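You operate a simulated robot arm through the tools that you are given. There is no shell and no other tool. Be economical: measure what you need, move in short steps, check, and stop when the job is done.

The job below is to be done with a simulated robot arm. You get a single attempt, and the scene is never put back.

JOB
Put things in order on the marble sideboard. At the end: the small grey cloth is on the green plate; the pink paper ball stands on top of the glass with the blue rim; the small blue cloth stands where the small grey cloth stood; the blue sugar shaker stands where the pink paper ball stood; whatever was shut is shut again. Leave all else as you found it, and nothing knocked over.

It is judged by the outcome, as a careful person would: the job done as asked, and still so three seconds after it is handed in. It fails if anything else is knocked over, pushed out of place, dropped, spilled or broken. Flat cloth is picked up by pressing the open fingertips on it (5 to 10 N) and closing them slowly along it; thin cloth reads only 2 to 8 mm in the jaws.

ROBOT AND FRAMES
A 5-joint arm with a two-finger parallel gripper, fixed in place. Base frame: the origin is at the foot of the arm, x ahead of it, y to its left, z up; the work surface is at about z = 0. Units: m, rad, N and s.
With the tool pointing down near the work surface it reaches from about 0.26 to 0.68 m from the base axis. Its first joint turns from -1.152 to 1.152 rad. The tool tilts only in the upright plane through the base axis and itself; it spins freely about its own axis. Payload 2.9 kg.
The tool frame sits at the grasp point between the pads (the TCP): z along the fingers, y along the line on which they close. The tips reach 0.03 m beyond it. The gripper opens to 0.11 m. The fingers are 0.02 m wide and 0.01 m thick; the gripper's body (0.048 by 0.112 m) begins 0.055 m behind the TCP.
Orientation is told as [roll, pitch, yaw] about the base's x, y, z axes, in that order, counted from this pose: with the fingers straight down and closing along the base's y, the tool's x points along the base's -x, its y along +y and its z along -z.

CONTROLS
- The arm moves only by the tool play_rows. Its argument "deltas" is a list of rows, each an object of numbers (a shift or turn left out is 0, a gripper value left out holds the last): "dx", "dy", "dz": the shift along the base's x, y, z in m; "wx", "wy", "wz": the turn, a rotation vector about the base's x, y, z in rad. In form: [{"dx": .., "dy": .., "dz": .., "wx": .., "wy": .., "wz": ..}, ...]. A call has 1 to 20 rows; each row is the pose to reach, as a shift and turn from the pose commanded when the call began. "claw" is the finger opening in m, from 0 to 0.11, set as the call begins (left out, the last holds). Rows are played at 5 a second. More than 0.05 m and 0.15 rad between two rows, or a gripper value outside its range, and nothing of the call is played. Where a pose cannot be reached the arm comes as near as it can. A force on the tool above 40 N (or 10 N above the force at the start of the call, whichever is more), or a blocked arm, ends the call early, and 0.2 s more pass. Each finger travels about 0.108 m/s and halts on what it meets, pressing with about 40 N; the grip force reading is that of the motor and also rises with nothing between the fingers. The clock runs only during rows and for 0.2 s after the last one: add rows that repeat a pose to give the fingers time. It gives the time, the measured TCP pose, the force on the tool (base axes), the opening and the grip force at its end, in the units of the frame above (readings bear some noise).
- Cameras (640 x 400 px; columns grow to the right, rows downward): "scene" is fixed at [0.0329, -0.4523, 0.6056]; the picture's right is [0.78, -0.63, 0.00], its down [-0.36, -0.44, -0.82] and it looks along [0.52, 0.64, -0.57] (base axes); focal length 309 px, centre (320, 200). "wrist" rides on the gripper at [0.072, 0.017, -0.103] in the tool frame; the picture's right is [-0.23, 0.97, 0.00], its down [-0.76, -0.18, -0.62] and it looks along [-0.61, -0.14, 0.78] (tool axes); focal length 222 px, centre (320, 200).
- capture(camera): a new picture of that camera. The clock stands still meanwhile.
- probe_pixels(camera, pixels): for up to 12 pixels [column, row] of the newest picture of that camera ("zoom" is the newest enlarged one), the place [x, y, z] in the base frame of the surface seen there, good to about 0.002 m. The clock stands still meanwhile.
- inspect(camera, box): a new picture of the part [left, top, right, bottom] of that camera's present view, enlarged. The clock stands still meanwhile.
- finish_job(): hands the job in; it is judged then, once.

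Work in short steps. Measure before you move; look again where a grasp or a placing could have gone wrong, and mend it. You have 80 turns and 46 pictures in all, those below and enlarged ones among them. Open the gripper and draw the arm clear of the work before you hand the job in, unless the task says otherwise; then end with one line.

The tools are called after "Call:" by a JSON object that holds its "fn" and its "kwargs". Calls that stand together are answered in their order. play_rows: Moves the arm, as the interface text tells. Its arguments: {"type":"object","properties":{"deltas":{"type":"array"},"claw":{"type":"number"}},"required":["deltas"]} The other tools are called the same way: capture (camera) takes a picture; probe_pixels (camera, pixels) gives the place of the surface under pixels of a picture; inspect (camera, box) takes an enlarged picture of a part of a camera's view; finish_job () hands the job in.

At the start:

```text
time: 0.0
tcp_pos: [0.3139, 0.1662, 0.3464]
tcp_rot: [-0.002, 0.0, 0.0]
ft_force: [-0.1, 0.4, -0.6]
grip_width: 0.11
grip_force: 0.0
```

scene: 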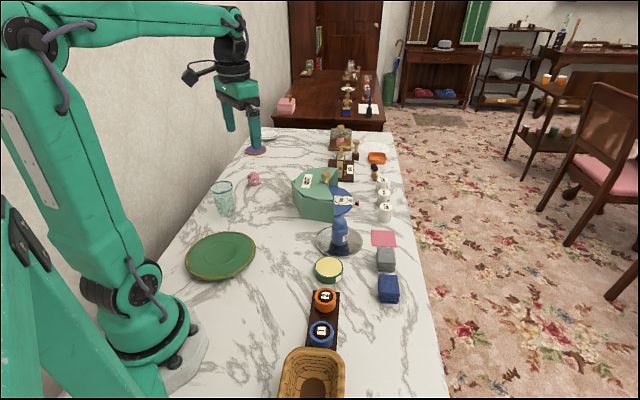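
wrist: 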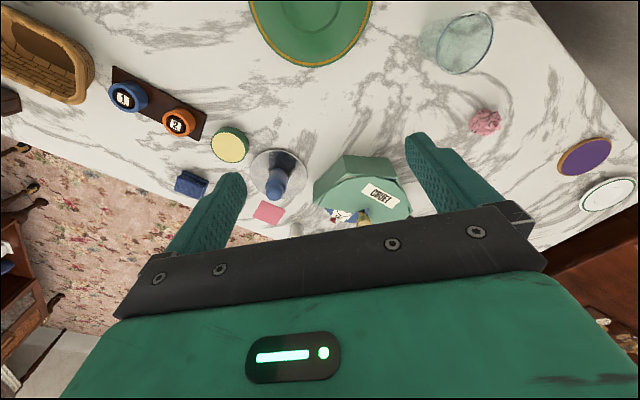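

The scene shows the cloths near (386,260) and (388,288), the glass near (222,198) and the pink ball at (254,179). I enlarge the crowded part first.

Call:
{"fn": "inspect", "kwargs": {"camera": "scene", "box": [270, 120, 430, 220]}}

Call:
{"fn": "inspect", "kwargs": {"camera": "scene", "box": [270, 210, 430, 310]}}

Call:
{"fn": "inspect", "kwargs": {"camera": "scene", "box": [170, 130, 330, 230]}}

```text
4.00 times, centred on (350, 170) of scene
```

zoom: 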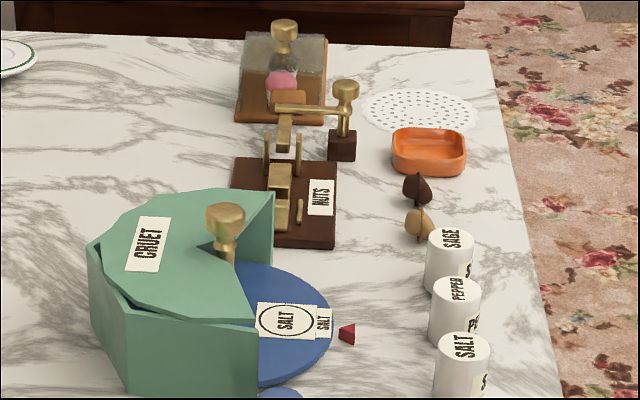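

```text
4.00 times, centred on (350, 260) of scene
```

zoom: 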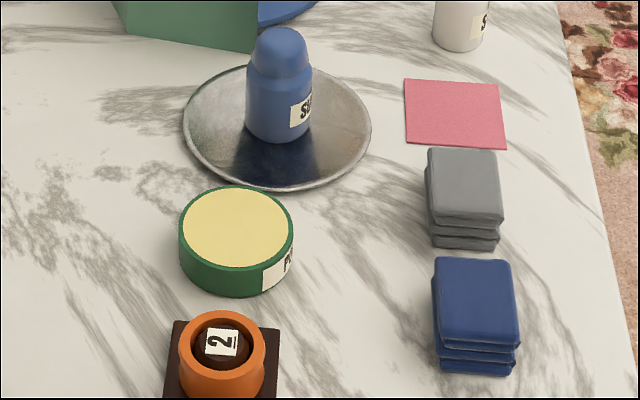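

```text
4.00 times, centred on (250, 180) of scene
```

zoom: 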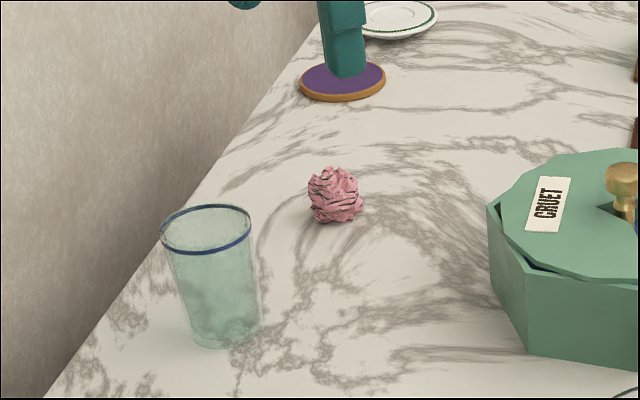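

The shaker on the silver tray bears a label starting "SU"; I read it closely and measure the objects.

Call:
{"fn": "inspect", "kwargs": {"camera": "scene", "box": [316, 210, 364, 240]}}

Call:
{"fn": "inspect", "kwargs": {"camera": "wrist", "box": [160, 120, 320, 220]}}

Call:
{"fn": "probe_pixels", "kwargs": {"camera": "scene", "pixels": [[337, 219], [341, 220], [341, 245], [320, 240], [362, 245], [330, 232], [385, 254], [386, 262], [389, 282], [389, 295], [254, 175], [222, 255]]}}

```text
13.33 times, centred on (340, 225) of scene
```

zoom: 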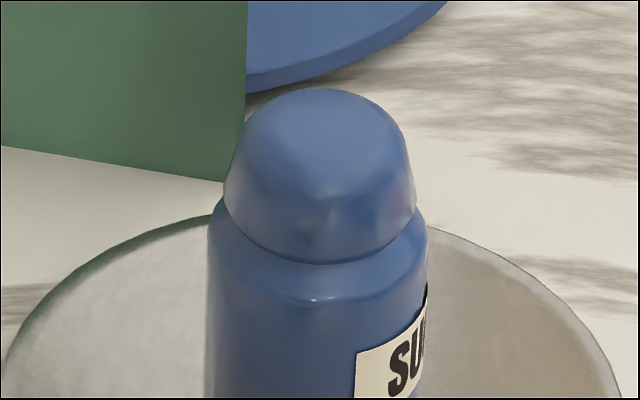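

```text
4.00 times, centred on (240, 170) of wrist
```

zoom: 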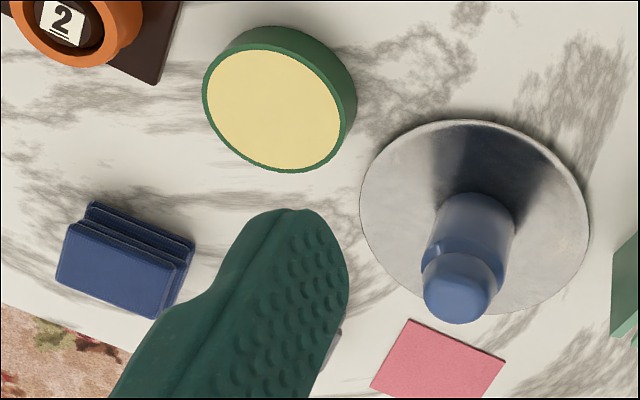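

```text
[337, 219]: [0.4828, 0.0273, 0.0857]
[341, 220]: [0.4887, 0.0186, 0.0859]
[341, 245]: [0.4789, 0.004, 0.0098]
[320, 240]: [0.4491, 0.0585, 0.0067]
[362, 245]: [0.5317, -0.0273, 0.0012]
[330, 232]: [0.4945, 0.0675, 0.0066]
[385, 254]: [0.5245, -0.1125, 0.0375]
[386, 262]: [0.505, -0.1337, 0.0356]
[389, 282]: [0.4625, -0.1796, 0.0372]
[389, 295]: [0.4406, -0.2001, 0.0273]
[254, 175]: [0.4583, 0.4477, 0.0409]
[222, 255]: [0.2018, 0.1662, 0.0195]
```

The shaker is the sugar one ("SU…"). Now I look closely at the glass near (222,198) and probe whether its top is open or closed, plus the ball.

Call:
{"fn": "inspect", "kwargs": {"camera": "scene", "box": [198, 165, 278, 215]}}

Call:
{"fn": "inspect", "kwargs": {"camera": "wrist", "box": [400, 0, 560, 100]}}

Call:
{"fn": "probe_pixels", "kwargs": {"camera": "scene", "pixels": [[222, 182], [222, 187], [212, 187], [231, 186], [223, 192], [221, 200], [225, 215], [254, 173], [248, 179], [260, 180], [254, 184]]}}

Call:
{"fn": "probe_pixels", "kwargs": {"camera": "wrist", "pixels": [[465, 43], [445, 45], [466, 72], [489, 25], [470, 14], [443, 64], [488, 120], [475, 121], [500, 121], [486, 110], [486, 133]]}}

```text
8.00 times, centred on (238, 190) of scene
```

zoom: 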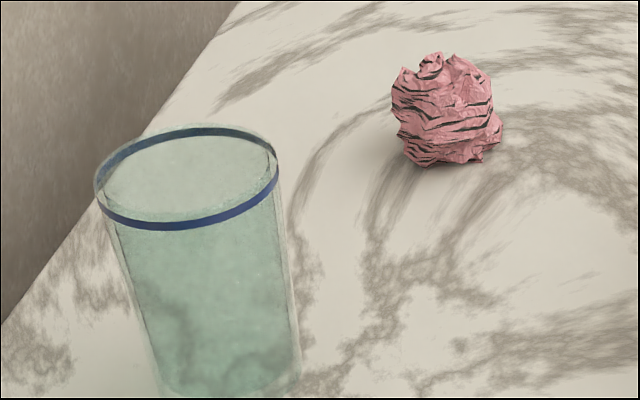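

```text
4.00 times, centred on (480, 50) of wrist
```

zoom: 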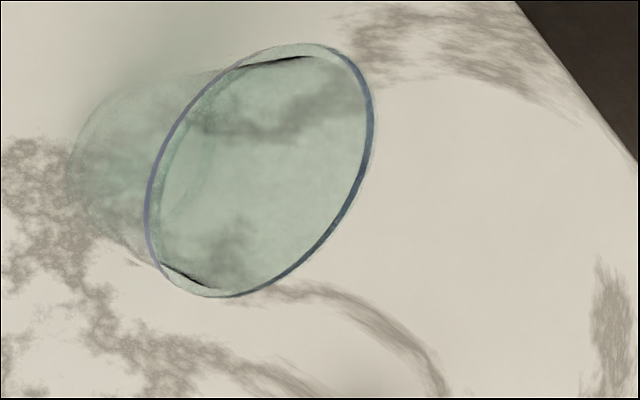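

```text
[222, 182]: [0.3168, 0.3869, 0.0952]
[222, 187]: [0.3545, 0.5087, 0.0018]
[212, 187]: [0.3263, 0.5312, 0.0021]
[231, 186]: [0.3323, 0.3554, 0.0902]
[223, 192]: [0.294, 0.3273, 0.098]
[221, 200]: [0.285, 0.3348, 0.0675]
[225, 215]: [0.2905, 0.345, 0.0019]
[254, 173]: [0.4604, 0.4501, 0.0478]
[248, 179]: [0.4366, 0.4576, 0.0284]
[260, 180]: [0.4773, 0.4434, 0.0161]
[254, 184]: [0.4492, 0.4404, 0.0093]
```

```text
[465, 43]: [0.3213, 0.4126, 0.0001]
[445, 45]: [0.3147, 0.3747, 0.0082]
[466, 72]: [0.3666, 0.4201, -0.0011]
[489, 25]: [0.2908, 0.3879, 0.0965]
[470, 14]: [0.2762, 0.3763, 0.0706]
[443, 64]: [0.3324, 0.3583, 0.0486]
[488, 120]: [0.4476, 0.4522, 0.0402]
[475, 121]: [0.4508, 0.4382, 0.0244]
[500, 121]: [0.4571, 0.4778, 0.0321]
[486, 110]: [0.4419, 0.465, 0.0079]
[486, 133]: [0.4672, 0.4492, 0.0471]
```

The glass (rim ≈0.066 m wide, z≈0.097) and ball (≈0.045 m) need a better view, since the ball may or may not rest on the rim. I move the wrist camera over them.

Call:
{"fn": "play_rows", "kwargs": {"deltas": [{"dx": 0.006, "dy": 0.042, "dz": -0.01}, {"dx": 0.012, "dy": 0.084, "dz": -0.02}, {"dx": 0.018, "dy": 0.126, "dz": -0.03}, {"dx": 0.024, "dy": 0.168, "dz": -0.04}, {"dx": 0.03, "dy": 0.2, "dz": -0.046}, {"dx": 0.03, "dy": 0.2, "dz": -0.046}], "claw": 0.11}}

Call:
{"fn": "capture", "kwargs": {"camera": "wrist"}}

```text
time: 1.4
tcp_pos: [0.3397, 0.3666, 0.2987]
tcp_rot: [0.001, 0.002, 0.0]
ft_force: [-0.2, -1.2, -0.1]
grip_width: 0.1101
grip_force: 0.1
```

```text
36 pictures are left
```

wrist: 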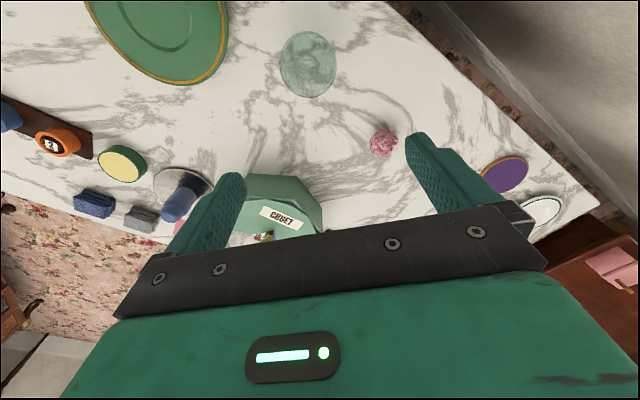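

The glass at (308,63) is now seen nearly from above; the ball is at (383,141). I enlarge both.

Call:
{"fn": "inspect", "kwargs": {"camera": "wrist", "box": [268, 20, 428, 120]}}

Call:
{"fn": "inspect", "kwargs": {"camera": "wrist", "box": [343, 116, 423, 166]}}

Call:
{"fn": "probe_pixels", "kwargs": {"camera": "wrist", "pixels": [[308, 63], [280, 65], [336, 65], [334, 65], [308, 32], [308, 96], [282, 60], [292, 42], [320, 92]]}}

Call:
{"fn": "probe_pixels", "kwargs": {"camera": "zoom", "pixels": [[220, 208], [430, 205], [320, 110], [330, 310], [300, 200], [330, 200], [360, 200], [320, 160], [320, 250], [400, 210], [250, 210], [240, 150]]}}

```text
4.00 times, centred on (348, 70) of wrist
```

zoom: 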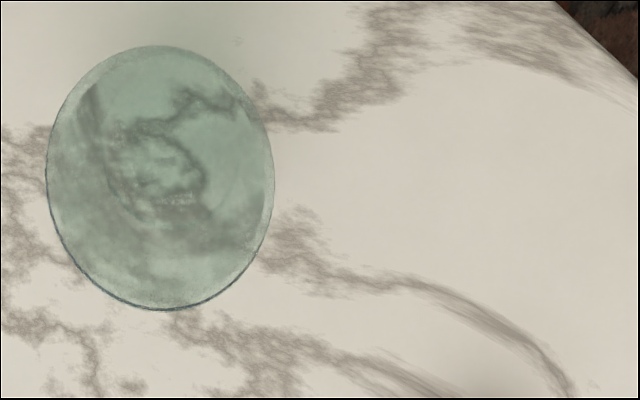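

```text
8.00 times, centred on (383, 141) of wrist
```

zoom: 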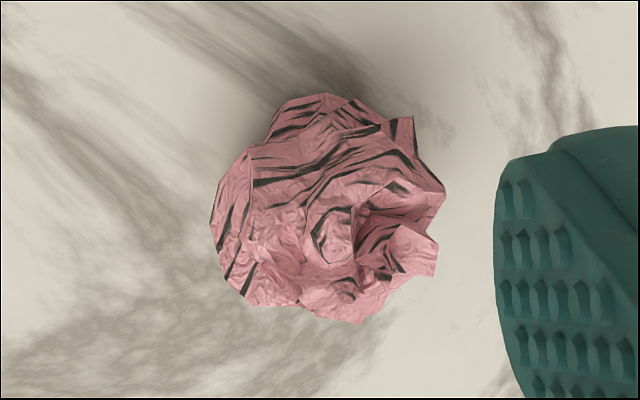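

```text
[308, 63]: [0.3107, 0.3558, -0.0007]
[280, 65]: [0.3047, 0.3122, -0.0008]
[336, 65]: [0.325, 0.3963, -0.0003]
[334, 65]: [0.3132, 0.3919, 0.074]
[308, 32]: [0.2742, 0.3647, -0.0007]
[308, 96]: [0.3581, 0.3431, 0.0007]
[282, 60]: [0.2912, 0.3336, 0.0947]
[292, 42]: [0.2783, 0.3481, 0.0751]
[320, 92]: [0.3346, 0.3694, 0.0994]
```

```text
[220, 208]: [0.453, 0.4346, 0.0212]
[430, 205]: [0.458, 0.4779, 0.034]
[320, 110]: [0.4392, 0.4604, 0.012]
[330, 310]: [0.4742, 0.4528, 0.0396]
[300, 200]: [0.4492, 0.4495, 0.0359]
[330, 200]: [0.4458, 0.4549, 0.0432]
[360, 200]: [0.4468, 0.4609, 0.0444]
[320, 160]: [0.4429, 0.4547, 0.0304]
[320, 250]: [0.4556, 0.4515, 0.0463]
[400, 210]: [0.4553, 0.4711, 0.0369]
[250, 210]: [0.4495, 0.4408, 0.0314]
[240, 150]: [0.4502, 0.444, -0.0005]
```

The glass is open with rim about 0.069 m; the ball is about 0.05 m, centred at (0.456, 0.456). I go above the ball with a moderate opening, at a safe height first, then part of the way down.

Call:
{"fn": "play_rows", "kwargs": {"deltas": [{"dx": 0.038, "dy": 0.03, "dz": -0.01}, {"dx": 0.076, "dy": 0.06, "dz": -0.03}, {"dx": 0.112, "dy": 0.09, "dz": -0.05}, {"dx": 0.112, "dy": 0.09, "dz": -0.09}, {"dx": 0.112, "dy": 0.09, "dz": -0.13}, {"dx": 0.112, "dy": 0.09, "dz": -0.17}, {"dx": 0.112, "dy": 0.09, "dz": -0.19}, {"dx": 0.112, "dy": 0.09, "dz": -0.19}, {"dx": 0.112, "dy": 0.09, "dz": -0.19}], "claw": 0.09}}

Call:
{"fn": "capture", "kwargs": {"camera": "wrist"}}

```text
refused: row 2 steps farther than a row can; nothing moved
```

```text
33 pictures are left
```

wrist: 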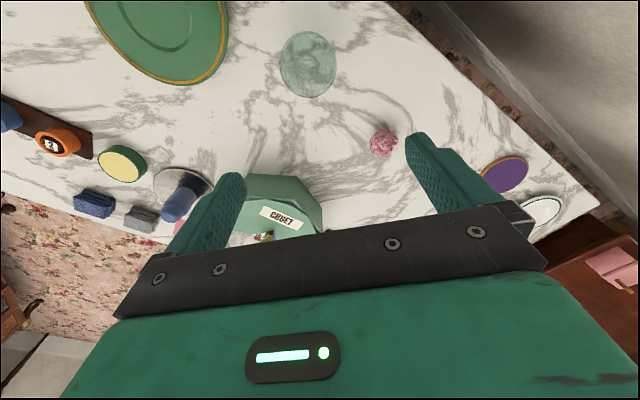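

The step limit was exceeded and nothing moved; I use smaller steps with the same target.

Call:
{"fn": "play_rows", "kwargs": {"deltas": [{"dx": 0.03, "dy": 0.024, "dz": -0.01}, {"dx": 0.06, "dy": 0.048, "dz": -0.02}, {"dx": 0.09, "dy": 0.072, "dz": -0.03}, {"dx": 0.112, "dy": 0.09, "dz": -0.05}, {"dx": 0.112, "dy": 0.09, "dz": -0.09}, {"dx": 0.112, "dy": 0.09, "dz": -0.13}, {"dx": 0.112, "dy": 0.09, "dz": -0.17}, {"dx": 0.112, "dy": 0.09, "dz": -0.19}, {"dx": 0.112, "dy": 0.09, "dz": -0.19}, {"dx": 0.112, "dy": 0.09, "dz": -0.19}], "claw": 0.09}}

Call:
{"fn": "capture", "kwargs": {"camera": "wrist"}}

```text
time: 3.6
tcp_pos: [0.4544, 0.4596, 0.1123]
tcp_rot: [-0.001, -0.001, -0.001]
ft_force: [-0.3, 0.4, 0.0]
grip_width: 0.0898
grip_force: 0.1
```

```text
32 pictures are left
```

wrist: 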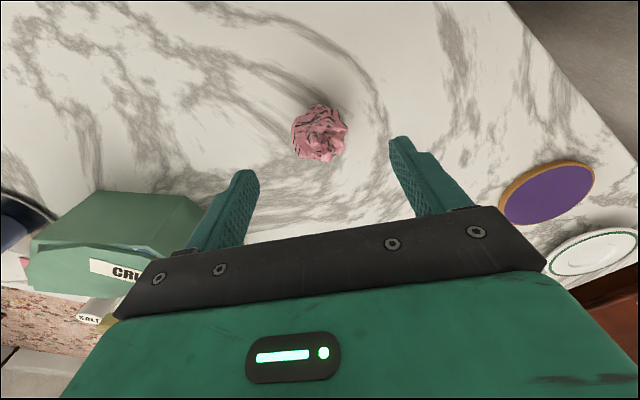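

Ball at (320,133) sits between the finger lines. I descend to TCP z≈0.043 and then close gently.

Call:
{"fn": "play_rows", "kwargs": {"deltas": [{"dz": -0.025}, {"dz": -0.05}, {"dz": -0.067}, {"dz": -0.067}, {"dz": -0.067}], "claw": 0.09}}

Call:
{"fn": "play_rows", "kwargs": {"deltas": [{"dz": 0}, {"dz": 0}, {"dz": 0}, {"dz": 0}], "claw": 0.036}}

Call:
{"fn": "capture", "kwargs": {"camera": "wrist"}}

```text
time: 4.8
tcp_pos: [0.4551, 0.4577, 0.0447]
tcp_rot: [-0.001, -0.001, 0.001]
ft_force: [0.4, 0.2, 0.3]
grip_width: 0.0902
grip_force: 0.0
```

```text
time: 5.8
tcp_pos: [0.4549, 0.4568, 0.0452]
tcp_rot: [0.001, -0.001, -0.001]
ft_force: [0.9, 0.3, -0.4]
grip_width: 0.0447
grip_force: 40.3
```

```text
31 pictures are left
```

wrist: 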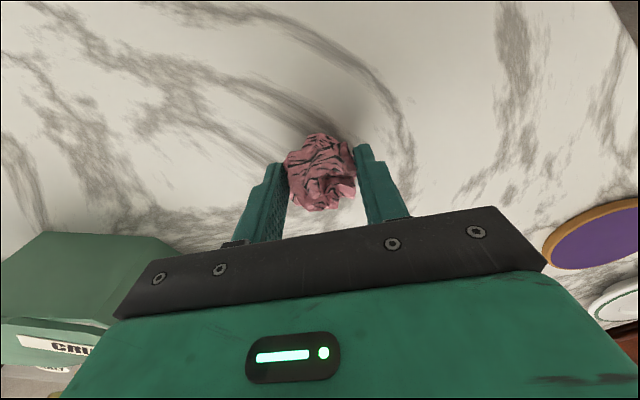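

Held at 0.0447 m. The glass's centre works out at about (0.304, 0.359), rim z≈0.098. I lift, carry over and stop with the ball about 3 cm above the rim.

Call:
{"fn": "play_rows", "kwargs": {"deltas": [{"dz": 0.035}, {"dz": 0.075}, {"dz": 0.115}, {"dz": 0.14}, {"dx": -0.03, "dy": -0.019, "dz": 0.14}, {"dx": -0.06, "dy": -0.038, "dz": 0.14}, {"dx": -0.09, "dy": -0.057, "dz": 0.14}, {"dx": -0.12, "dy": -0.077, "dz": 0.14}, {"dx": -0.152, "dy": -0.097, "dz": 0.14}, {"dx": -0.152, "dy": -0.097, "dz": 0.14}, {"dx": -0.152, "dy": -0.097, "dz": 0.14}]}}

Call:
{"fn": "inspect", "kwargs": {"camera": "scene", "box": [170, 130, 330, 230]}}

Call:
{"fn": "capture", "kwargs": {"camera": "wrist"}}

```text
time: 8.2
tcp_pos: [0.3005, 0.36, 0.1871]
tcp_rot: [-0.002, -0.001, 0.0]
ft_force: [0.9, -1.1, -0.2]
grip_width: 0.0455
grip_force: 40.0
```

```text
4.00 times, centred on (250, 180) of scene
```

zoom: 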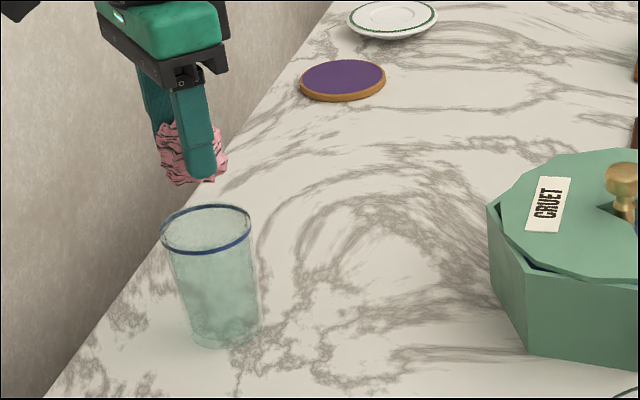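

```text
29 pictures are left
```

wrist: 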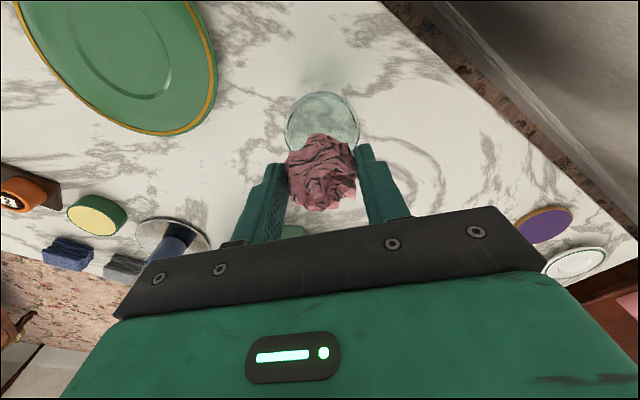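

Ball is over the glass. I lower slowly until the fingertips are just above the rim, watching force to see whether the rim supports the ball.

Call:
{"fn": "play_rows", "kwargs": {"deltas": [{"dy": 0.002, "dz": -0.012}, {"dy": 0.002, "dz": -0.024}, {"dy": 0.002, "dz": -0.032}, {"dy": 0.002, "dz": -0.038}, {"dy": 0.002, "dz": -0.042}, {"dy": 0.002, "dz": -0.046}, {"dy": 0.002, "dz": -0.046}, {"dy": 0.002, "dz": -0.046}]}}

Call:
{"fn": "inspect", "kwargs": {"camera": "scene", "box": [190, 155, 270, 205]}}

```text
time: 10.0
tcp_pos: [0.3028, 0.3639, 0.1394]
tcp_rot: [0.004, -0.003, 0.0]
ft_force: [1.1, -5.2, 34.0]
grip_width: 0.0459
grip_force: 40.2
```

```text
8.00 times, centred on (230, 180) of scene
```

zoom: 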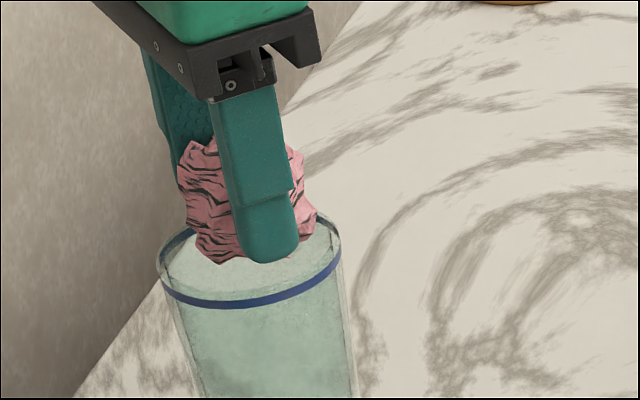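

Contact reads 34 N at z≈0.139, i.e. the ball meets the glass's top. I ease off in small steps to relieve the pressure.

Call:
{"fn": "play_rows", "kwargs": {"deltas": [{"dz": 0.001}, {"dz": 0.003}, {"dz": 0.003}]}}

```text
time: 10.8
tcp_pos: [0.3023, 0.3608, 0.1397]
tcp_rot: [-0.001, 0.001, 0.0]
ft_force: [3.0, 3.3, 15.9]
grip_width: 0.0459
grip_force: 40.1
```

Call:
{"fn": "play_rows", "kwargs": {"deltas": [{"dz": 0.001}, {"dz": 0.002}, {"dz": 0.002}]}}

Call:
{"fn": "inspect", "kwargs": {"camera": "wrist", "box": [240, 80, 400, 180]}}

```text
time: 11.6
tcp_pos: [0.3015, 0.3617, 0.1402]
tcp_rot: [-0.004, 0.004, -0.001]
ft_force: [-0.2, -0.6, -0.7]
grip_width: 0.0462
grip_force: 40.1
```

```text
4.00 times, centred on (320, 130) of wrist
```

zoom: 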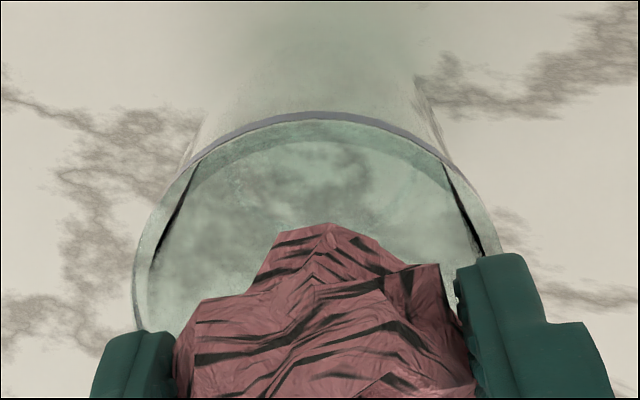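

No load now and the ball is centred over the rim (about (0.301, 0.362)). I open a little, then more, and look.

Call:
{"fn": "play_rows", "kwargs": {"deltas": [{"dz": 0}, {"dz": 0}, {"dz": 0}], "claw": 0.055}}

Call:
{"fn": "inspect", "kwargs": {"camera": "scene", "box": [190, 155, 270, 205]}}

```text
time: 12.4
tcp_pos: [0.3026, 0.3624, 0.1415]
tcp_rot: [0.0, 0.002, 0.001]
ft_force: [0.8, -0.3, 0.3]
grip_width: 0.0552
grip_force: 0.1
```

```text
8.00 times, centred on (230, 180) of scene
```

zoom: 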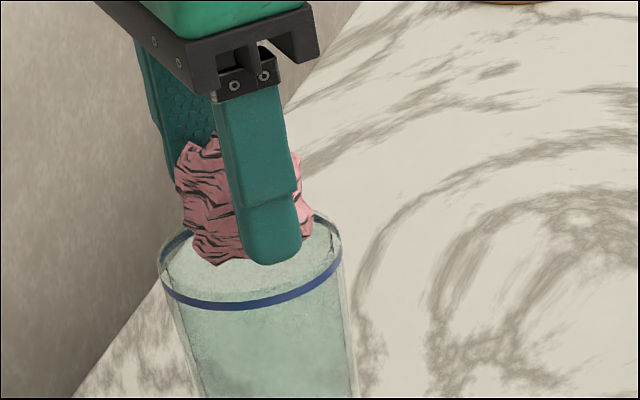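

The ball stays up. I open wide and lift straight up, then look.

Call:
{"fn": "play_rows", "kwargs": {"deltas": [{"dz": 0}, {"dz": 0}, {"dz": 0.02}, {"dz": 0.05}, {"dz": 0.09}, {"dz": 0.13}, {"dz": 0.13}], "claw": 0.09}}

Call:
{"fn": "capture", "kwargs": {"camera": "wrist"}}

Call:
{"fn": "inspect", "kwargs": {"camera": "scene", "box": [190, 155, 270, 205]}}

```text
time: 14.0
tcp_pos: [0.2994, 0.3616, 0.2736]
tcp_rot: [-0.001, 0.0, 0.001]
ft_force: [0.4, 0.6, -0.4]
grip_width: 0.09
grip_force: 0.1
```

```text
25 pictures are left
```

wrist: 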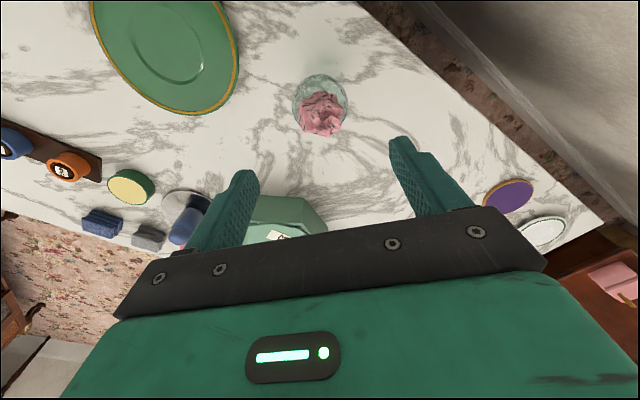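

```text
8.00 times, centred on (230, 180) of scene
```

zoom: 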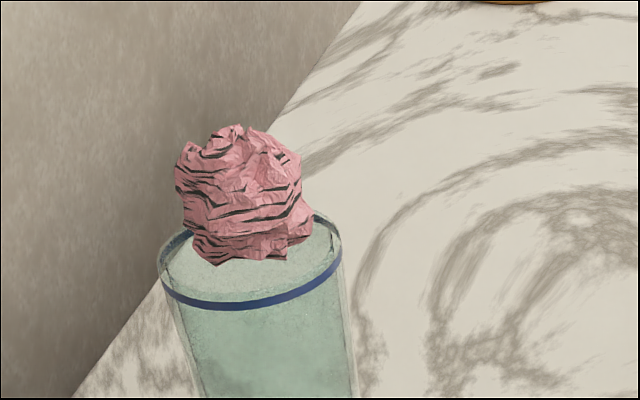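

The ball stands on the glass. Next the shaker: I move to a viewing pose above the tray.

Call:
{"fn": "play_rows", "kwargs": {"deltas": [{"dz": 0.03}, {"dx": 0.01, "dy": -0.035, "dz": 0.03}, {"dx": 0.02, "dy": -0.075, "dz": 0.03}, {"dx": 0.03, "dy": -0.115, "dz": 0.03}, {"dx": 0.04, "dy": -0.155, "dz": 0.03}, {"dx": 0.05, "dy": -0.195, "dz": 0.03}, {"dx": 0.06, "dy": -0.235, "dz": 0.03}, {"dx": 0.07, "dy": -0.275, "dz": 0.03}, {"dx": 0.08, "dy": -0.31, "dz": 0.03}, {"dx": 0.1, "dy": -0.341, "dz": 0.03}, {"dx": 0.1, "dy": -0.341, "dz": 0.03}, {"dx": 0.1, "dy": -0.341, "dz": 0.03}], "claw": 0.09}}

Call:
{"fn": "capture", "kwargs": {"camera": "wrist"}}

```text
time: 16.6
tcp_pos: [0.4023, 0.0175, 0.3018]
tcp_rot: [0.0, 0.0, 0.001]
ft_force: [-0.4, -0.2, 0.0]
grip_width: 0.0897
grip_force: 0.0
```

```text
23 pictures are left
```

wrist: 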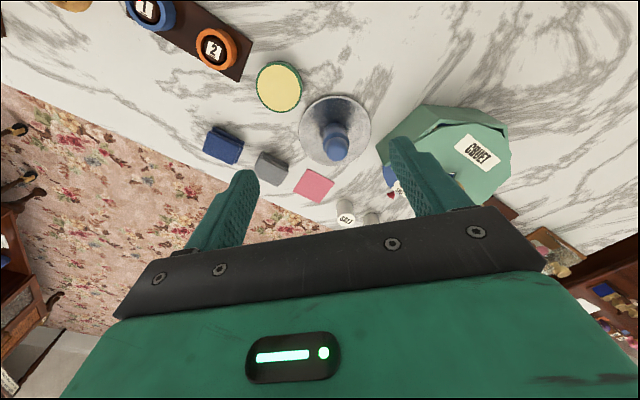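

Shaker top at (337,148), tray (335,130), cloths at (222,145) and (270,167). I enlarge and probe.

Call:
{"fn": "inspect", "kwargs": {"camera": "wrist", "box": [280, 80, 400, 180]}}

Call:
{"fn": "inspect", "kwargs": {"camera": "wrist", "box": [190, 110, 310, 190]}}

Call:
{"fn": "probe_pixels", "kwargs": {"camera": "wrist", "pixels": [[337, 148], [326, 148], [347, 148], [337, 156], [325, 131], [345, 131], [335, 125], [305, 120], [366, 130], [388, 148], [410, 112], [346, 216]]}}

Call:
{"fn": "probe_pixels", "kwargs": {"camera": "zoom", "pixels": [[85, 170], [120, 130], [240, 185], [225, 250], [160, 190], [360, 270], [400, 215], [500, 265], [460, 345], [420, 270], [450, 240], [400, 300]]}}

```text
4.00 times, centred on (340, 130) of wrist
```

zoom: 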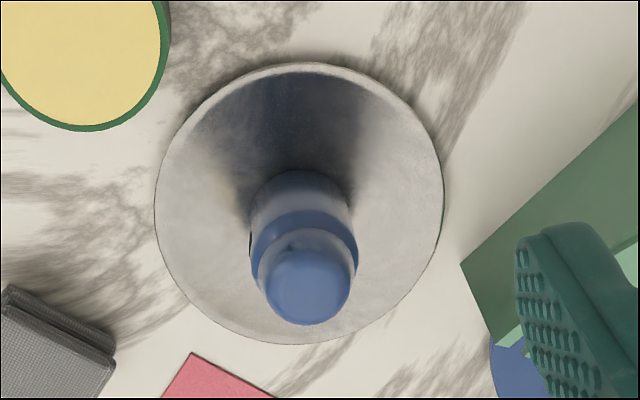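

```text
5.00 times, centred on (250, 150) of wrist
```

zoom: 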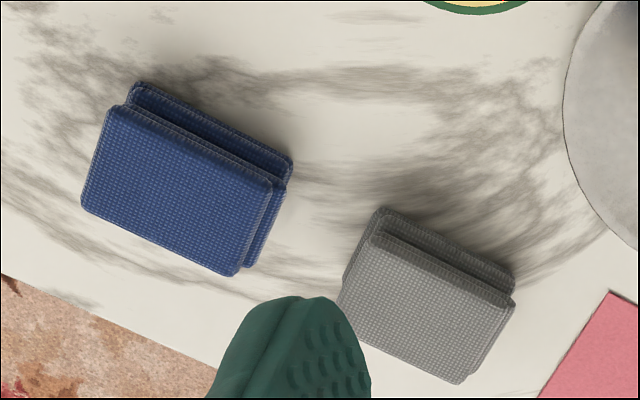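

```text
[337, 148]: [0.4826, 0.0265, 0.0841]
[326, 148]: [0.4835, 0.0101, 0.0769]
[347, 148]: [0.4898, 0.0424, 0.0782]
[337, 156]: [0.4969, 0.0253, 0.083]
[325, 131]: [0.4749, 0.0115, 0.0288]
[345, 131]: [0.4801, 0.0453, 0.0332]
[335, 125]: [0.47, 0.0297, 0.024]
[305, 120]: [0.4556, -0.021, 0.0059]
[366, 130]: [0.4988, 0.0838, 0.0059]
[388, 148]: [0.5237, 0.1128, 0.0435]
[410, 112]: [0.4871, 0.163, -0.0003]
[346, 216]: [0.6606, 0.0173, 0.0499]
```

```text
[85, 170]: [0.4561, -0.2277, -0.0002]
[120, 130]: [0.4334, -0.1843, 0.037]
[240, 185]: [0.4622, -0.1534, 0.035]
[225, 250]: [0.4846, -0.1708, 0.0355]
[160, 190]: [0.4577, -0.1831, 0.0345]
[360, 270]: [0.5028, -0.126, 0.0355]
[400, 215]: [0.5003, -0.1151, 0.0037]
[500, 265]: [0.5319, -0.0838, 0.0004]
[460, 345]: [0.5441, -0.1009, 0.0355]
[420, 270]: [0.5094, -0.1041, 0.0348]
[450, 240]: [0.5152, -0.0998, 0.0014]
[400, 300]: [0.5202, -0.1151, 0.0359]
```

Shaker centre (0.488, 0.027), body ≈0.037 m wide, top 0.085, tray ≈0.006. I go above it, open to 0.075, then descend to TCP z≈0.045.

Call:
{"fn": "play_rows", "kwargs": {"deltas": [{"dx": 0.04, "dy": 0.003, "dz": -0.02}, {"dx": 0.08, "dy": 0.007, "dz": -0.04}, {"dx": 0.084, "dy": 0.007, "dz": -0.085}, {"dx": 0.084, "dy": 0.007, "dz": -0.13}, {"dx": 0.084, "dy": 0.007, "dz": -0.15}, {"dx": 0.084, "dy": 0.007, "dz": -0.15}, {"dx": 0.084, "dy": 0.007, "dz": -0.15}], "claw": 0.075}}

Call:
{"fn": "capture", "kwargs": {"camera": "wrist"}}

```text
time: 18.2
tcp_pos: [0.4873, 0.0279, 0.1547]
tcp_rot: [0.001, 0.001, 0.0]
ft_force: [0.4, -0.3, -0.6]
grip_width: 0.0751
grip_force: 0.2
```

```text
20 pictures are left
```

wrist: 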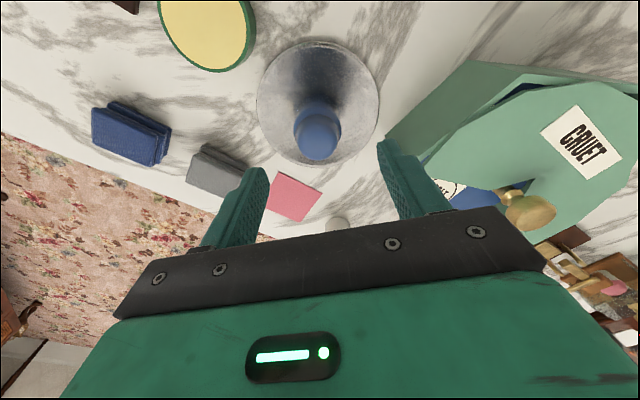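

Shaker at (318,135) is aligned with the gripper axis. I check the cruet's nearest corner and height before going down.

Call:
{"fn": "probe_pixels", "kwargs": {"camera": "wrist", "pixels": [[390, 138], [425, 158], [470, 62], [455, 85], [500, 110], [530, 210], [450, 188], [317, 137], [305, 137], [330, 137]]}}

```text
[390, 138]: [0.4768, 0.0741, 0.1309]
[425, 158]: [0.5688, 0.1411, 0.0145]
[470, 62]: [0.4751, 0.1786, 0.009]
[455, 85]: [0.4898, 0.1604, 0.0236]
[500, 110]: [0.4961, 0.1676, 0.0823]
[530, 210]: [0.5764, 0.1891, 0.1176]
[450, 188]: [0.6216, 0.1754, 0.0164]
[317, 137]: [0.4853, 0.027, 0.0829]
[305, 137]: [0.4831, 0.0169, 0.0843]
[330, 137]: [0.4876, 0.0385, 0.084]
```

Cruet is at y>0.11 and no higher than ~0.085 nearby, so the path is clear. I descend and grip.

Call:
{"fn": "play_rows", "kwargs": {"deltas": [{"dz": -0.03}, {"dz": -0.06}, {"dz": -0.09}, {"dz": -0.106}, {"dz": -0.106}, {"dz": -0.106}], "claw": 0.075}}

Call:
{"fn": "play_rows", "kwargs": {"deltas": [{"dz": 0}, {"dz": 0}, {"dz": 0}, {"dz": 0}], "claw": 0.028}}

```text
time: 19.6
tcp_pos: [0.486, 0.0253, 0.048]
tcp_rot: [0.0, 0.0, -0.001]
ft_force: [-1.1, -0.7, -0.1]
grip_width: 0.0748
grip_force: 0.0
```

```text
time: 20.6
tcp_pos: [0.4845, 0.0248, 0.0472]
tcp_rot: [-0.002, -0.001, 0.002]
ft_force: [0.2, 0.1, 0.5]
grip_width: 0.044
grip_force: 39.5
```

Gripped at 0.044 m. I lift slightly and check.

Call:
{"fn": "play_rows", "kwargs": {"deltas": [{"dz": 0.02}, {"dz": 0.05}, {"dz": 0.09}, {"dz": 0.13}, {"dz": 0.16}, {"dz": 0.16}]}}

Call:
{"fn": "capture", "kwargs": {"camera": "scene"}}

```text
time: 22.0
tcp_pos: [0.4841, 0.0262, 0.21]
tcp_rot: [0.0, -0.001, 0.0]
ft_force: [-0.4, -0.6, -1.8]
grip_width: 0.044
grip_force: 40.0
```

```text
19 pictures are left
```

scene: 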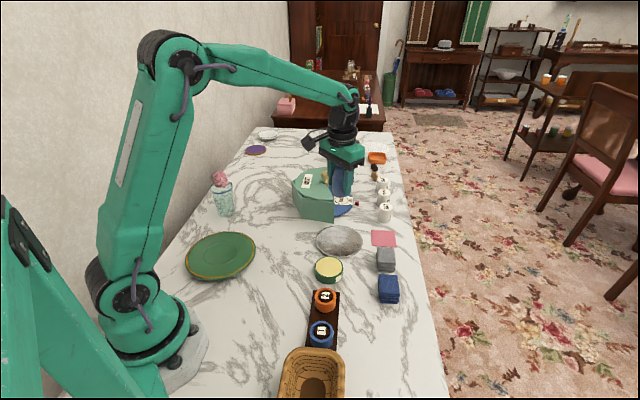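

Shaker held upright. I carry it at z≈0.21 past the cruet to the ball's former place (0.456, 0.456).

Call:
{"fn": "play_rows", "kwargs": {"deltas": [{"dx": -0.03, "dy": 0.025, "dz": 0.01}, {"dx": -0.045, "dy": 0.06, "dz": 0.01}, {"dx": -0.05, "dy": 0.1, "dz": 0.01}, {"dx": -0.05, "dy": 0.14, "dz": 0.01}, {"dx": -0.05, "dy": 0.18, "dz": 0.01}, {"dx": -0.05, "dy": 0.22, "dz": 0.01}, {"dx": -0.05, "dy": 0.26, "dz": 0.01}, {"dx": -0.05, "dy": 0.3, "dz": 0.0}, {"dx": -0.045, "dy": 0.34, "dz": -0.01}, {"dx": -0.04, "dy": 0.38, "dz": -0.02}, {"dx": -0.035, "dy": 0.41, "dz": -0.04}, {"dx": -0.032, "dy": 0.429, "dz": -0.07}, {"dx": -0.032, "dy": 0.429, "dz": -0.1}, {"dx": -0.032, "dy": 0.429, "dz": -0.13}, {"dx": -0.032, "dy": 0.429, "dz": -0.145}, {"dx": -0.032, "dy": 0.429, "dz": -0.145}, {"dx": -0.032, "dy": 0.429, "dz": -0.145}]}}

Call:
{"fn": "play_rows", "kwargs": {"deltas": [{"dz": -0.007}, {"dz": -0.012}, {"dz": -0.016}, {"dz": -0.019}, {"dz": -0.019}]}}

Call:
{"fn": "capture", "kwargs": {"camera": "wrist"}}

```text
time: 25.6
tcp_pos: [0.456, 0.4571, 0.0621]
tcp_rot: [0.001, 0.001, -0.001]
ft_force: [0.6, 0.3, -0.9]
grip_width: 0.0438
grip_force: 39.9
```

```text
time: 26.8
tcp_pos: [0.454, 0.4572, 0.0419]
tcp_rot: [0.0, 0.001, 0.001]
ft_force: [-0.9, 0.1, -1.3]
grip_width: 0.0442
grip_force: 39.8
```

```text
18 pictures are left
```

wrist: 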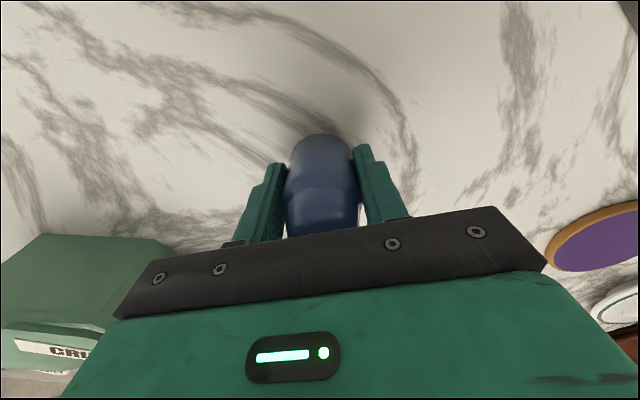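

Still slightly above the table (force −1.3 N, just weight). I lower in 1 mm steps until it touches.

Call:
{"fn": "play_rows", "kwargs": {"deltas": [{"dz": -0.001}, {"dz": -0.002}, {"dz": -0.002}]}}

```text
time: 27.6
tcp_pos: [0.4547, 0.4554, 0.0426]
tcp_rot: [0.002, -0.002, -0.001]
ft_force: [-1.2, -1.3, 11.7]
grip_width: 0.044
grip_force: 40.4
```

Contact at 11.7 N. I open the jaws and lift straight up.

Call:
{"fn": "play_rows", "kwargs": {"deltas": [{"dz": 0.001}, {"dz": 0.001}, {"dz": 0.001}, {"dz": 0.001}], "claw": 0.075}}

Call:
{"fn": "play_rows", "kwargs": {"deltas": [{"dz": 0.03}, {"dz": 0.07}, {"dz": 0.11}, {"dz": 0.15}, {"dz": 0.19}, {"dz": 0.23}, {"dz": 0.25}]}}

Call:
{"fn": "inspect", "kwargs": {"camera": "scene", "box": [170, 130, 330, 230]}}

```text
time: 28.6
tcp_pos: [0.4547, 0.4549, 0.0419]
tcp_rot: [0.0, -0.002, 0.0]
ft_force: [0.5, 0.5, -0.8]
grip_width: 0.0749
grip_force: 0.1
```

```text
time: 30.2
tcp_pos: [0.4411, 0.4461, 0.2822]
tcp_rot: [0.0, -0.001, 0.001]
ft_force: [-1.0, -0.3, -0.2]
grip_width: 0.0748
grip_force: 0.1
out of reach, approached as far as the arm can: row 6, 7
```

```text
4.00 times, centred on (250, 180) of scene
```

zoom: 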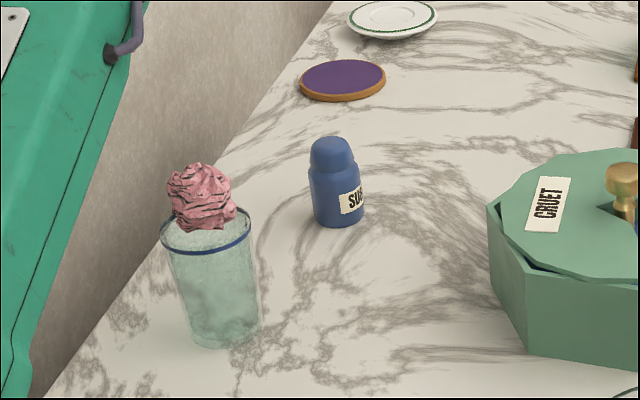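

Shaker stands in place. Now I probe the green plate's extent (scene, (187..255, 232..280)) for the grey cloth's placing.

Call:
{"fn": "capture", "kwargs": {"camera": "scene"}}

Call:
{"fn": "probe_pixels", "kwargs": {"camera": "scene", "pixels": [[222, 234], [254, 240], [222, 255], [187, 268], [210, 279], [246, 262], [235, 250], [240, 245], [230, 260], [225, 245], [210, 258], [248, 250]]}}

```text
16 pictures are left
```

scene: 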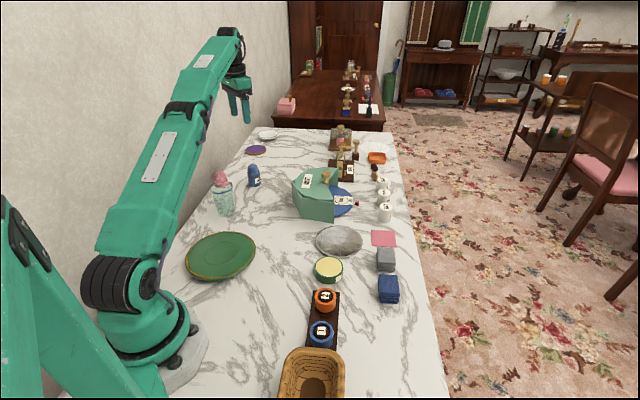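

```text
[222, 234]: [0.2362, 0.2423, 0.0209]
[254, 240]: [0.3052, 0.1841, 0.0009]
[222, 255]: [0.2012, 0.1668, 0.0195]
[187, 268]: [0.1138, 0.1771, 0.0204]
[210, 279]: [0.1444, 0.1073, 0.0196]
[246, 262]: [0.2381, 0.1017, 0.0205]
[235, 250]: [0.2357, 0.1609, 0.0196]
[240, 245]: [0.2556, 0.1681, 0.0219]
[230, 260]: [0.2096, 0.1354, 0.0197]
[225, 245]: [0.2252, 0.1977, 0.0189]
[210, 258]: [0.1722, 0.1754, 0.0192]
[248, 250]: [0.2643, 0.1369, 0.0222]
```

The plate well is at z≈0.0195, centre ≈(0.205, 0.172), reachable just inside the limit. I now carry the open gripper toward the grey cloth, turning about 0.82 rad to align with its sides.

Call:
{"fn": "play_rows", "kwargs": {"deltas": [{"dx": -0.02, "dy": -0.03, "dz": -0.02}, {"dx": -0.04, "dy": -0.06, "dz": -0.03}, {"dx": -0.055, "dy": -0.1, "dz": -0.03}, {"dx": -0.06, "dy": -0.14, "dz": -0.03}, {"dx": -0.06, "dy": -0.18, "dz": -0.03}, {"dx": -0.06, "dy": -0.22, "dz": -0.03, "wz": 0.1}, {"dx": -0.06, "dy": -0.26, "dz": -0.03, "wz": 0.2}, {"dx": -0.06, "dy": -0.3, "dz": -0.03, "wz": 0.3}, {"dx": -0.06, "dy": -0.34, "dz": -0.03, "wz": 0.4}, {"dx": -0.055, "dy": -0.38, "dz": -0.03, "wz": 0.5}, {"dx": -0.04, "dy": -0.415, "dz": -0.03, "wz": 0.6}, {"dx": -0.025, "dy": -0.45, "dz": -0.03, "wz": 0.7}, {"dx": -0.01, "dy": -0.485, "dz": -0.03, "wz": 0.8}, {"dx": 0.0, "dy": -0.52, "dz": -0.03, "wz": 0.82}, {"dx": 0.0, "dy": -0.54, "dz": -0.03, "wz": 0.82}, {"dx": 0.0, "dy": -0.54, "dz": -0.03, "wz": 0.82}, {"dx": 0.0, "dy": -0.54, "dz": -0.03, "wz": 0.82}], "claw": 0.09}}

Call:
{"fn": "capture", "kwargs": {"camera": "wrist"}}

```text
time: 33.8
tcp_pos: [0.4459, -0.0969, 0.2545]
tcp_rot: [0.002, -0.001, 0.823]
ft_force: [-0.3, 0.4, 0.3]
grip_width: 0.0899
grip_force: 0.0
```

```text
15 pictures are left
```

wrist: 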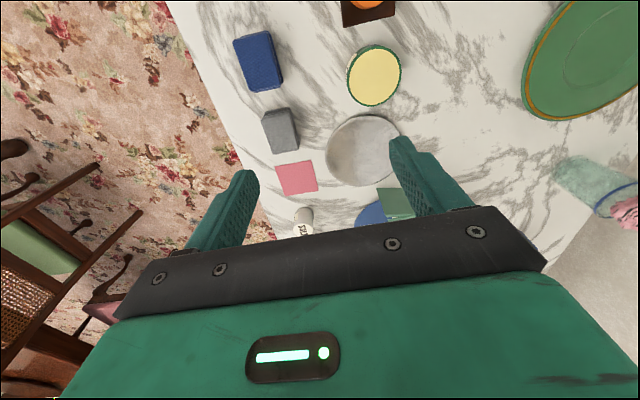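

The grey stack (281,130) and blue stack (258,60) look roughly aligned with the jaws. I enlarge and probe their top corners.

Call:
{"fn": "inspect", "kwargs": {"camera": "wrist", "box": [210, 20, 338, 200]}}

Call:
{"fn": "inspect", "kwargs": {"camera": "wrist", "box": [220, 80, 348, 160]}}

```text
2.22 times, centred on (274, 110) of wrist
```

zoom: 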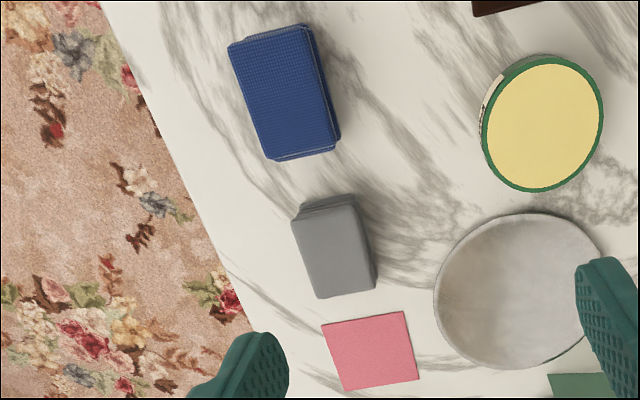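

```text
5.00 times, centred on (284, 120) of wrist
```

zoom: 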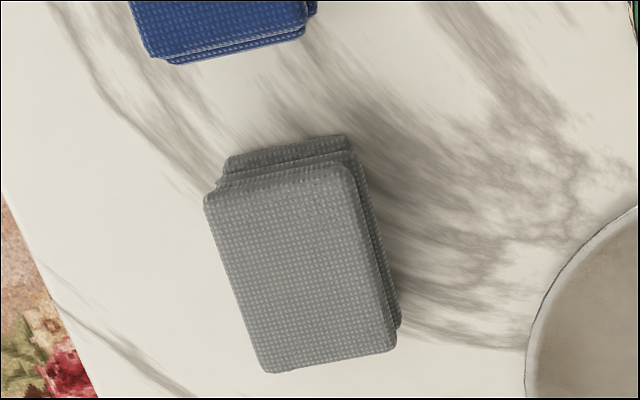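

I probe the grey top face corners: (210,200), (340,170), (390,343), (268,366), plus lower-layer points.

Call:
{"fn": "probe_pixels", "kwargs": {"camera": "zoom", "pixels": [[212, 202], [338, 172], [390, 340], [268, 366], [300, 270], [233, 160], [340, 142], [399, 322], [345, 158], [380, 250], [235, 275]]}}

```text
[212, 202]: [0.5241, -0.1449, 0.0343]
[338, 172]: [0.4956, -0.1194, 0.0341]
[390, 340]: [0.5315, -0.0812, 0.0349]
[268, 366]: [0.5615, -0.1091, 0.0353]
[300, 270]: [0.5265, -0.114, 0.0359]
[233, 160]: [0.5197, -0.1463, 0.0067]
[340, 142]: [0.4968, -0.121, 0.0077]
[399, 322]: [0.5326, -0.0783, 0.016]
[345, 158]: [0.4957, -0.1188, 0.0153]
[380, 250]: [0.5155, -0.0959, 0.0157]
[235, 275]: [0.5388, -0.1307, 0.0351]
```

Grey stack centre ≈(0.527, −0.113), sides at ≈0.82 rad, 0.042 m wide, 0.036 tall. I go above it, descend to TCP z≈0.037 and close.

Call:
{"fn": "play_rows", "kwargs": {"deltas": [{"dx": 0.04, "dy": -0.008, "dz": -0.02}, {"dx": 0.075, "dy": -0.015, "dz": -0.05}, {"dx": 0.081, "dy": -0.016, "dz": -0.095}, {"dx": 0.081, "dy": -0.016, "dz": -0.14}, {"dx": 0.081, "dy": -0.016, "dz": -0.17}, {"dx": 0.081, "dy": -0.016, "dz": -0.17}, {"dx": 0.081, "dy": -0.016, "dz": -0.17}], "claw": 0.075}}

Call:
{"fn": "capture", "kwargs": {"camera": "wrist"}}

```text
time: 35.4
tcp_pos: [0.5256, -0.1091, 0.0872]
tcp_rot: [0.0, 0.001, 0.82]
ft_force: [-0.1, 0.6, 0.3]
grip_width: 0.0752
grip_force: 0.0
```

```text
12 pictures are left
```

wrist: 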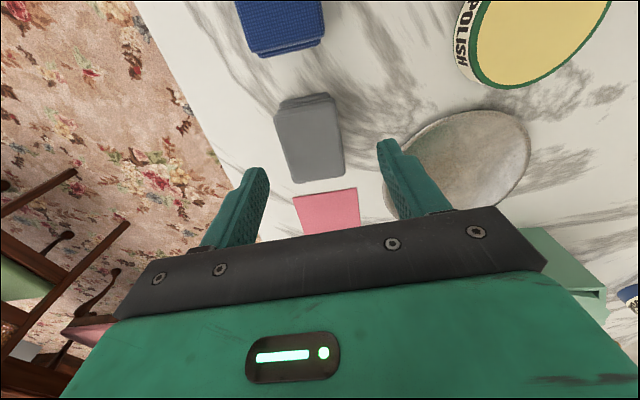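

Aligned to within ~3 mm; I correct y by −3 mm, descend and close slowly.

Call:
{"fn": "play_rows", "kwargs": {"deltas": [{"dx": 0.001, "dy": -0.003, "dz": -0.02}, {"dx": 0.001, "dy": -0.003, "dz": -0.04}, {"dx": 0.001, "dy": -0.003, "dz": -0.049}, {"dx": 0.001, "dy": -0.003, "dz": -0.049}, {"dx": 0.001, "dy": -0.003, "dz": -0.049}], "claw": 0.075}}

Call:
{"fn": "play_rows", "kwargs": {"deltas": [{"dz": 0}, {"dz": 0}, {"dz": 0}, {"dz": 0}], "claw": 0.034}}

```text
time: 36.6
tcp_pos: [0.5245, -0.1143, 0.0362]
tcp_rot: [0.001, -0.001, 0.82]
ft_force: [0.0, 0.5, 0.5]
grip_width: 0.075
grip_force: 0.1
```

```text
time: 37.6
tcp_pos: [0.5251, -0.1128, 0.0362]
tcp_rot: [0.001, 0.0, 0.82]
ft_force: [-0.5, 0.2, 1.1]
grip_width: 0.0446
grip_force: 39.8
```

Gripped at 0.0446 m. I lift and carry it to above the plate at about (0.215, 0.175).

Call:
{"fn": "play_rows", "kwargs": {"deltas": [{"dz": 0.03}, {"dz": 0.07}, {"dz": 0.11}, {"dz": 0.15}, {"dx": -0.026, "dy": 0.024, "dz": 0.16}, {"dx": -0.052, "dy": 0.048, "dz": 0.16}, {"dx": -0.078, "dy": 0.072, "dz": 0.16}, {"dx": -0.104, "dy": 0.096, "dz": 0.16}, {"dx": -0.13, "dy": 0.12, "dz": 0.16}, {"dx": -0.156, "dy": 0.144, "dz": 0.16}, {"dx": -0.182, "dy": 0.168, "dz": 0.16}, {"dx": -0.208, "dy": 0.192, "dz": 0.16}, {"dx": -0.234, "dy": 0.216, "dz": 0.16}, {"dx": -0.26, "dy": 0.24, "dz": 0.16}, {"dx": -0.286, "dy": 0.264, "dz": 0.16}, {"dx": -0.31, "dy": 0.288, "dz": 0.16}, {"dx": -0.31, "dy": 0.288, "dz": 0.16}]}}

Call:
{"fn": "capture", "kwargs": {"camera": "scene"}}

```text
time: 41.2
tcp_pos: [0.2145, 0.1732, 0.1973]
tcp_rot: [0.0, 0.001, 0.821]
ft_force: [-0.2, -0.5, -0.7]
grip_width: 0.0451
grip_force: 40.4
```

```text
11 pictures are left
```

scene: 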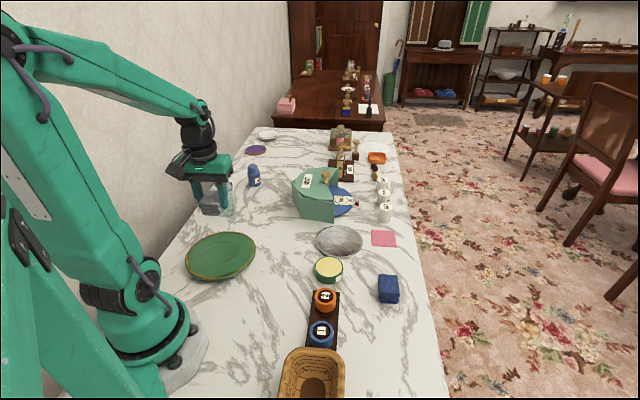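

The grey cloth is held over the plate. I lower to just above the plate, checking that the pose is reached.

Call:
{"fn": "play_rows", "kwargs": {"deltas": [{"dz": -0.035}, {"dz": -0.07}, {"dz": -0.1}, {"dz": -0.12}, {"dz": -0.131}, {"dz": -0.135}, {"dz": -0.135}]}}

```text
time: 42.8
tcp_pos: [0.2155, 0.1733, 0.0601]
tcp_rot: [0.0, 0.0, 0.82]
ft_force: [0.4, -0.8, 0.3]
grip_width: 0.0447
grip_force: 40.1
```

Call:
{"fn": "play_rows", "kwargs": {"deltas": [{"dz": -0.002}, {"dz": -0.004}, {"dz": -0.004}]}}

```text
time: 43.6
tcp_pos: [0.2157, 0.1746, 0.057]
tcp_rot: [0.001, 0.001, 0.82]
ft_force: [-0.4, 0.0, -0.4]
grip_width: 0.0446
grip_force: 39.8
```

No contact yet; I go down in 1 mm steps.

Call:
{"fn": "play_rows", "kwargs": {"deltas": [{"dz": -0.001}, {"dz": -0.002}, {"dz": -0.002}]}}

```text
time: 44.4
tcp_pos: [0.2147, 0.1742, 0.0552]
tcp_rot: [-0.002, -0.001, 0.821]
ft_force: [0.2, -0.5, -0.9]
grip_width: 0.0445
grip_force: 39.8
```

Call:
{"fn": "play_rows", "kwargs": {"deltas": [{"dz": -0.001}, {"dz": -0.002}, {"dz": -0.002}]}}

Call:
{"fn": "inspect", "kwargs": {"camera": "scene", "box": [170, 200, 282, 270]}}

```text
time: 45.2
tcp_pos: [0.2165, 0.1744, 0.0542]
tcp_rot: [0.001, -0.002, 0.821]
ft_force: [-1.8, -2.6, 10.9]
grip_width: 0.0447
grip_force: 39.9
stopped in row 3: the force on the tool passed its limit (the readings are from after the stop); the commanded pose is now the measured one
```

```text
5.71 times, centred on (226, 235) of scene
```

zoom: 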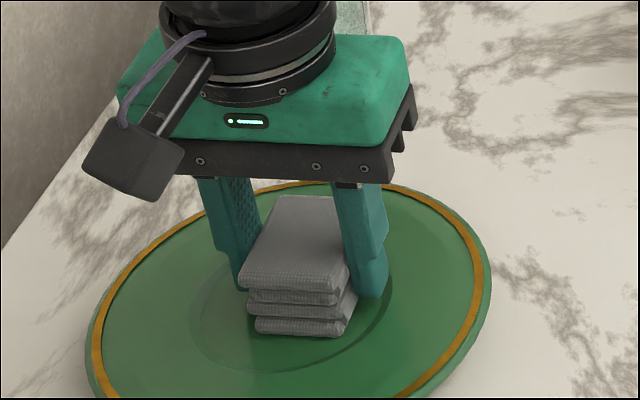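

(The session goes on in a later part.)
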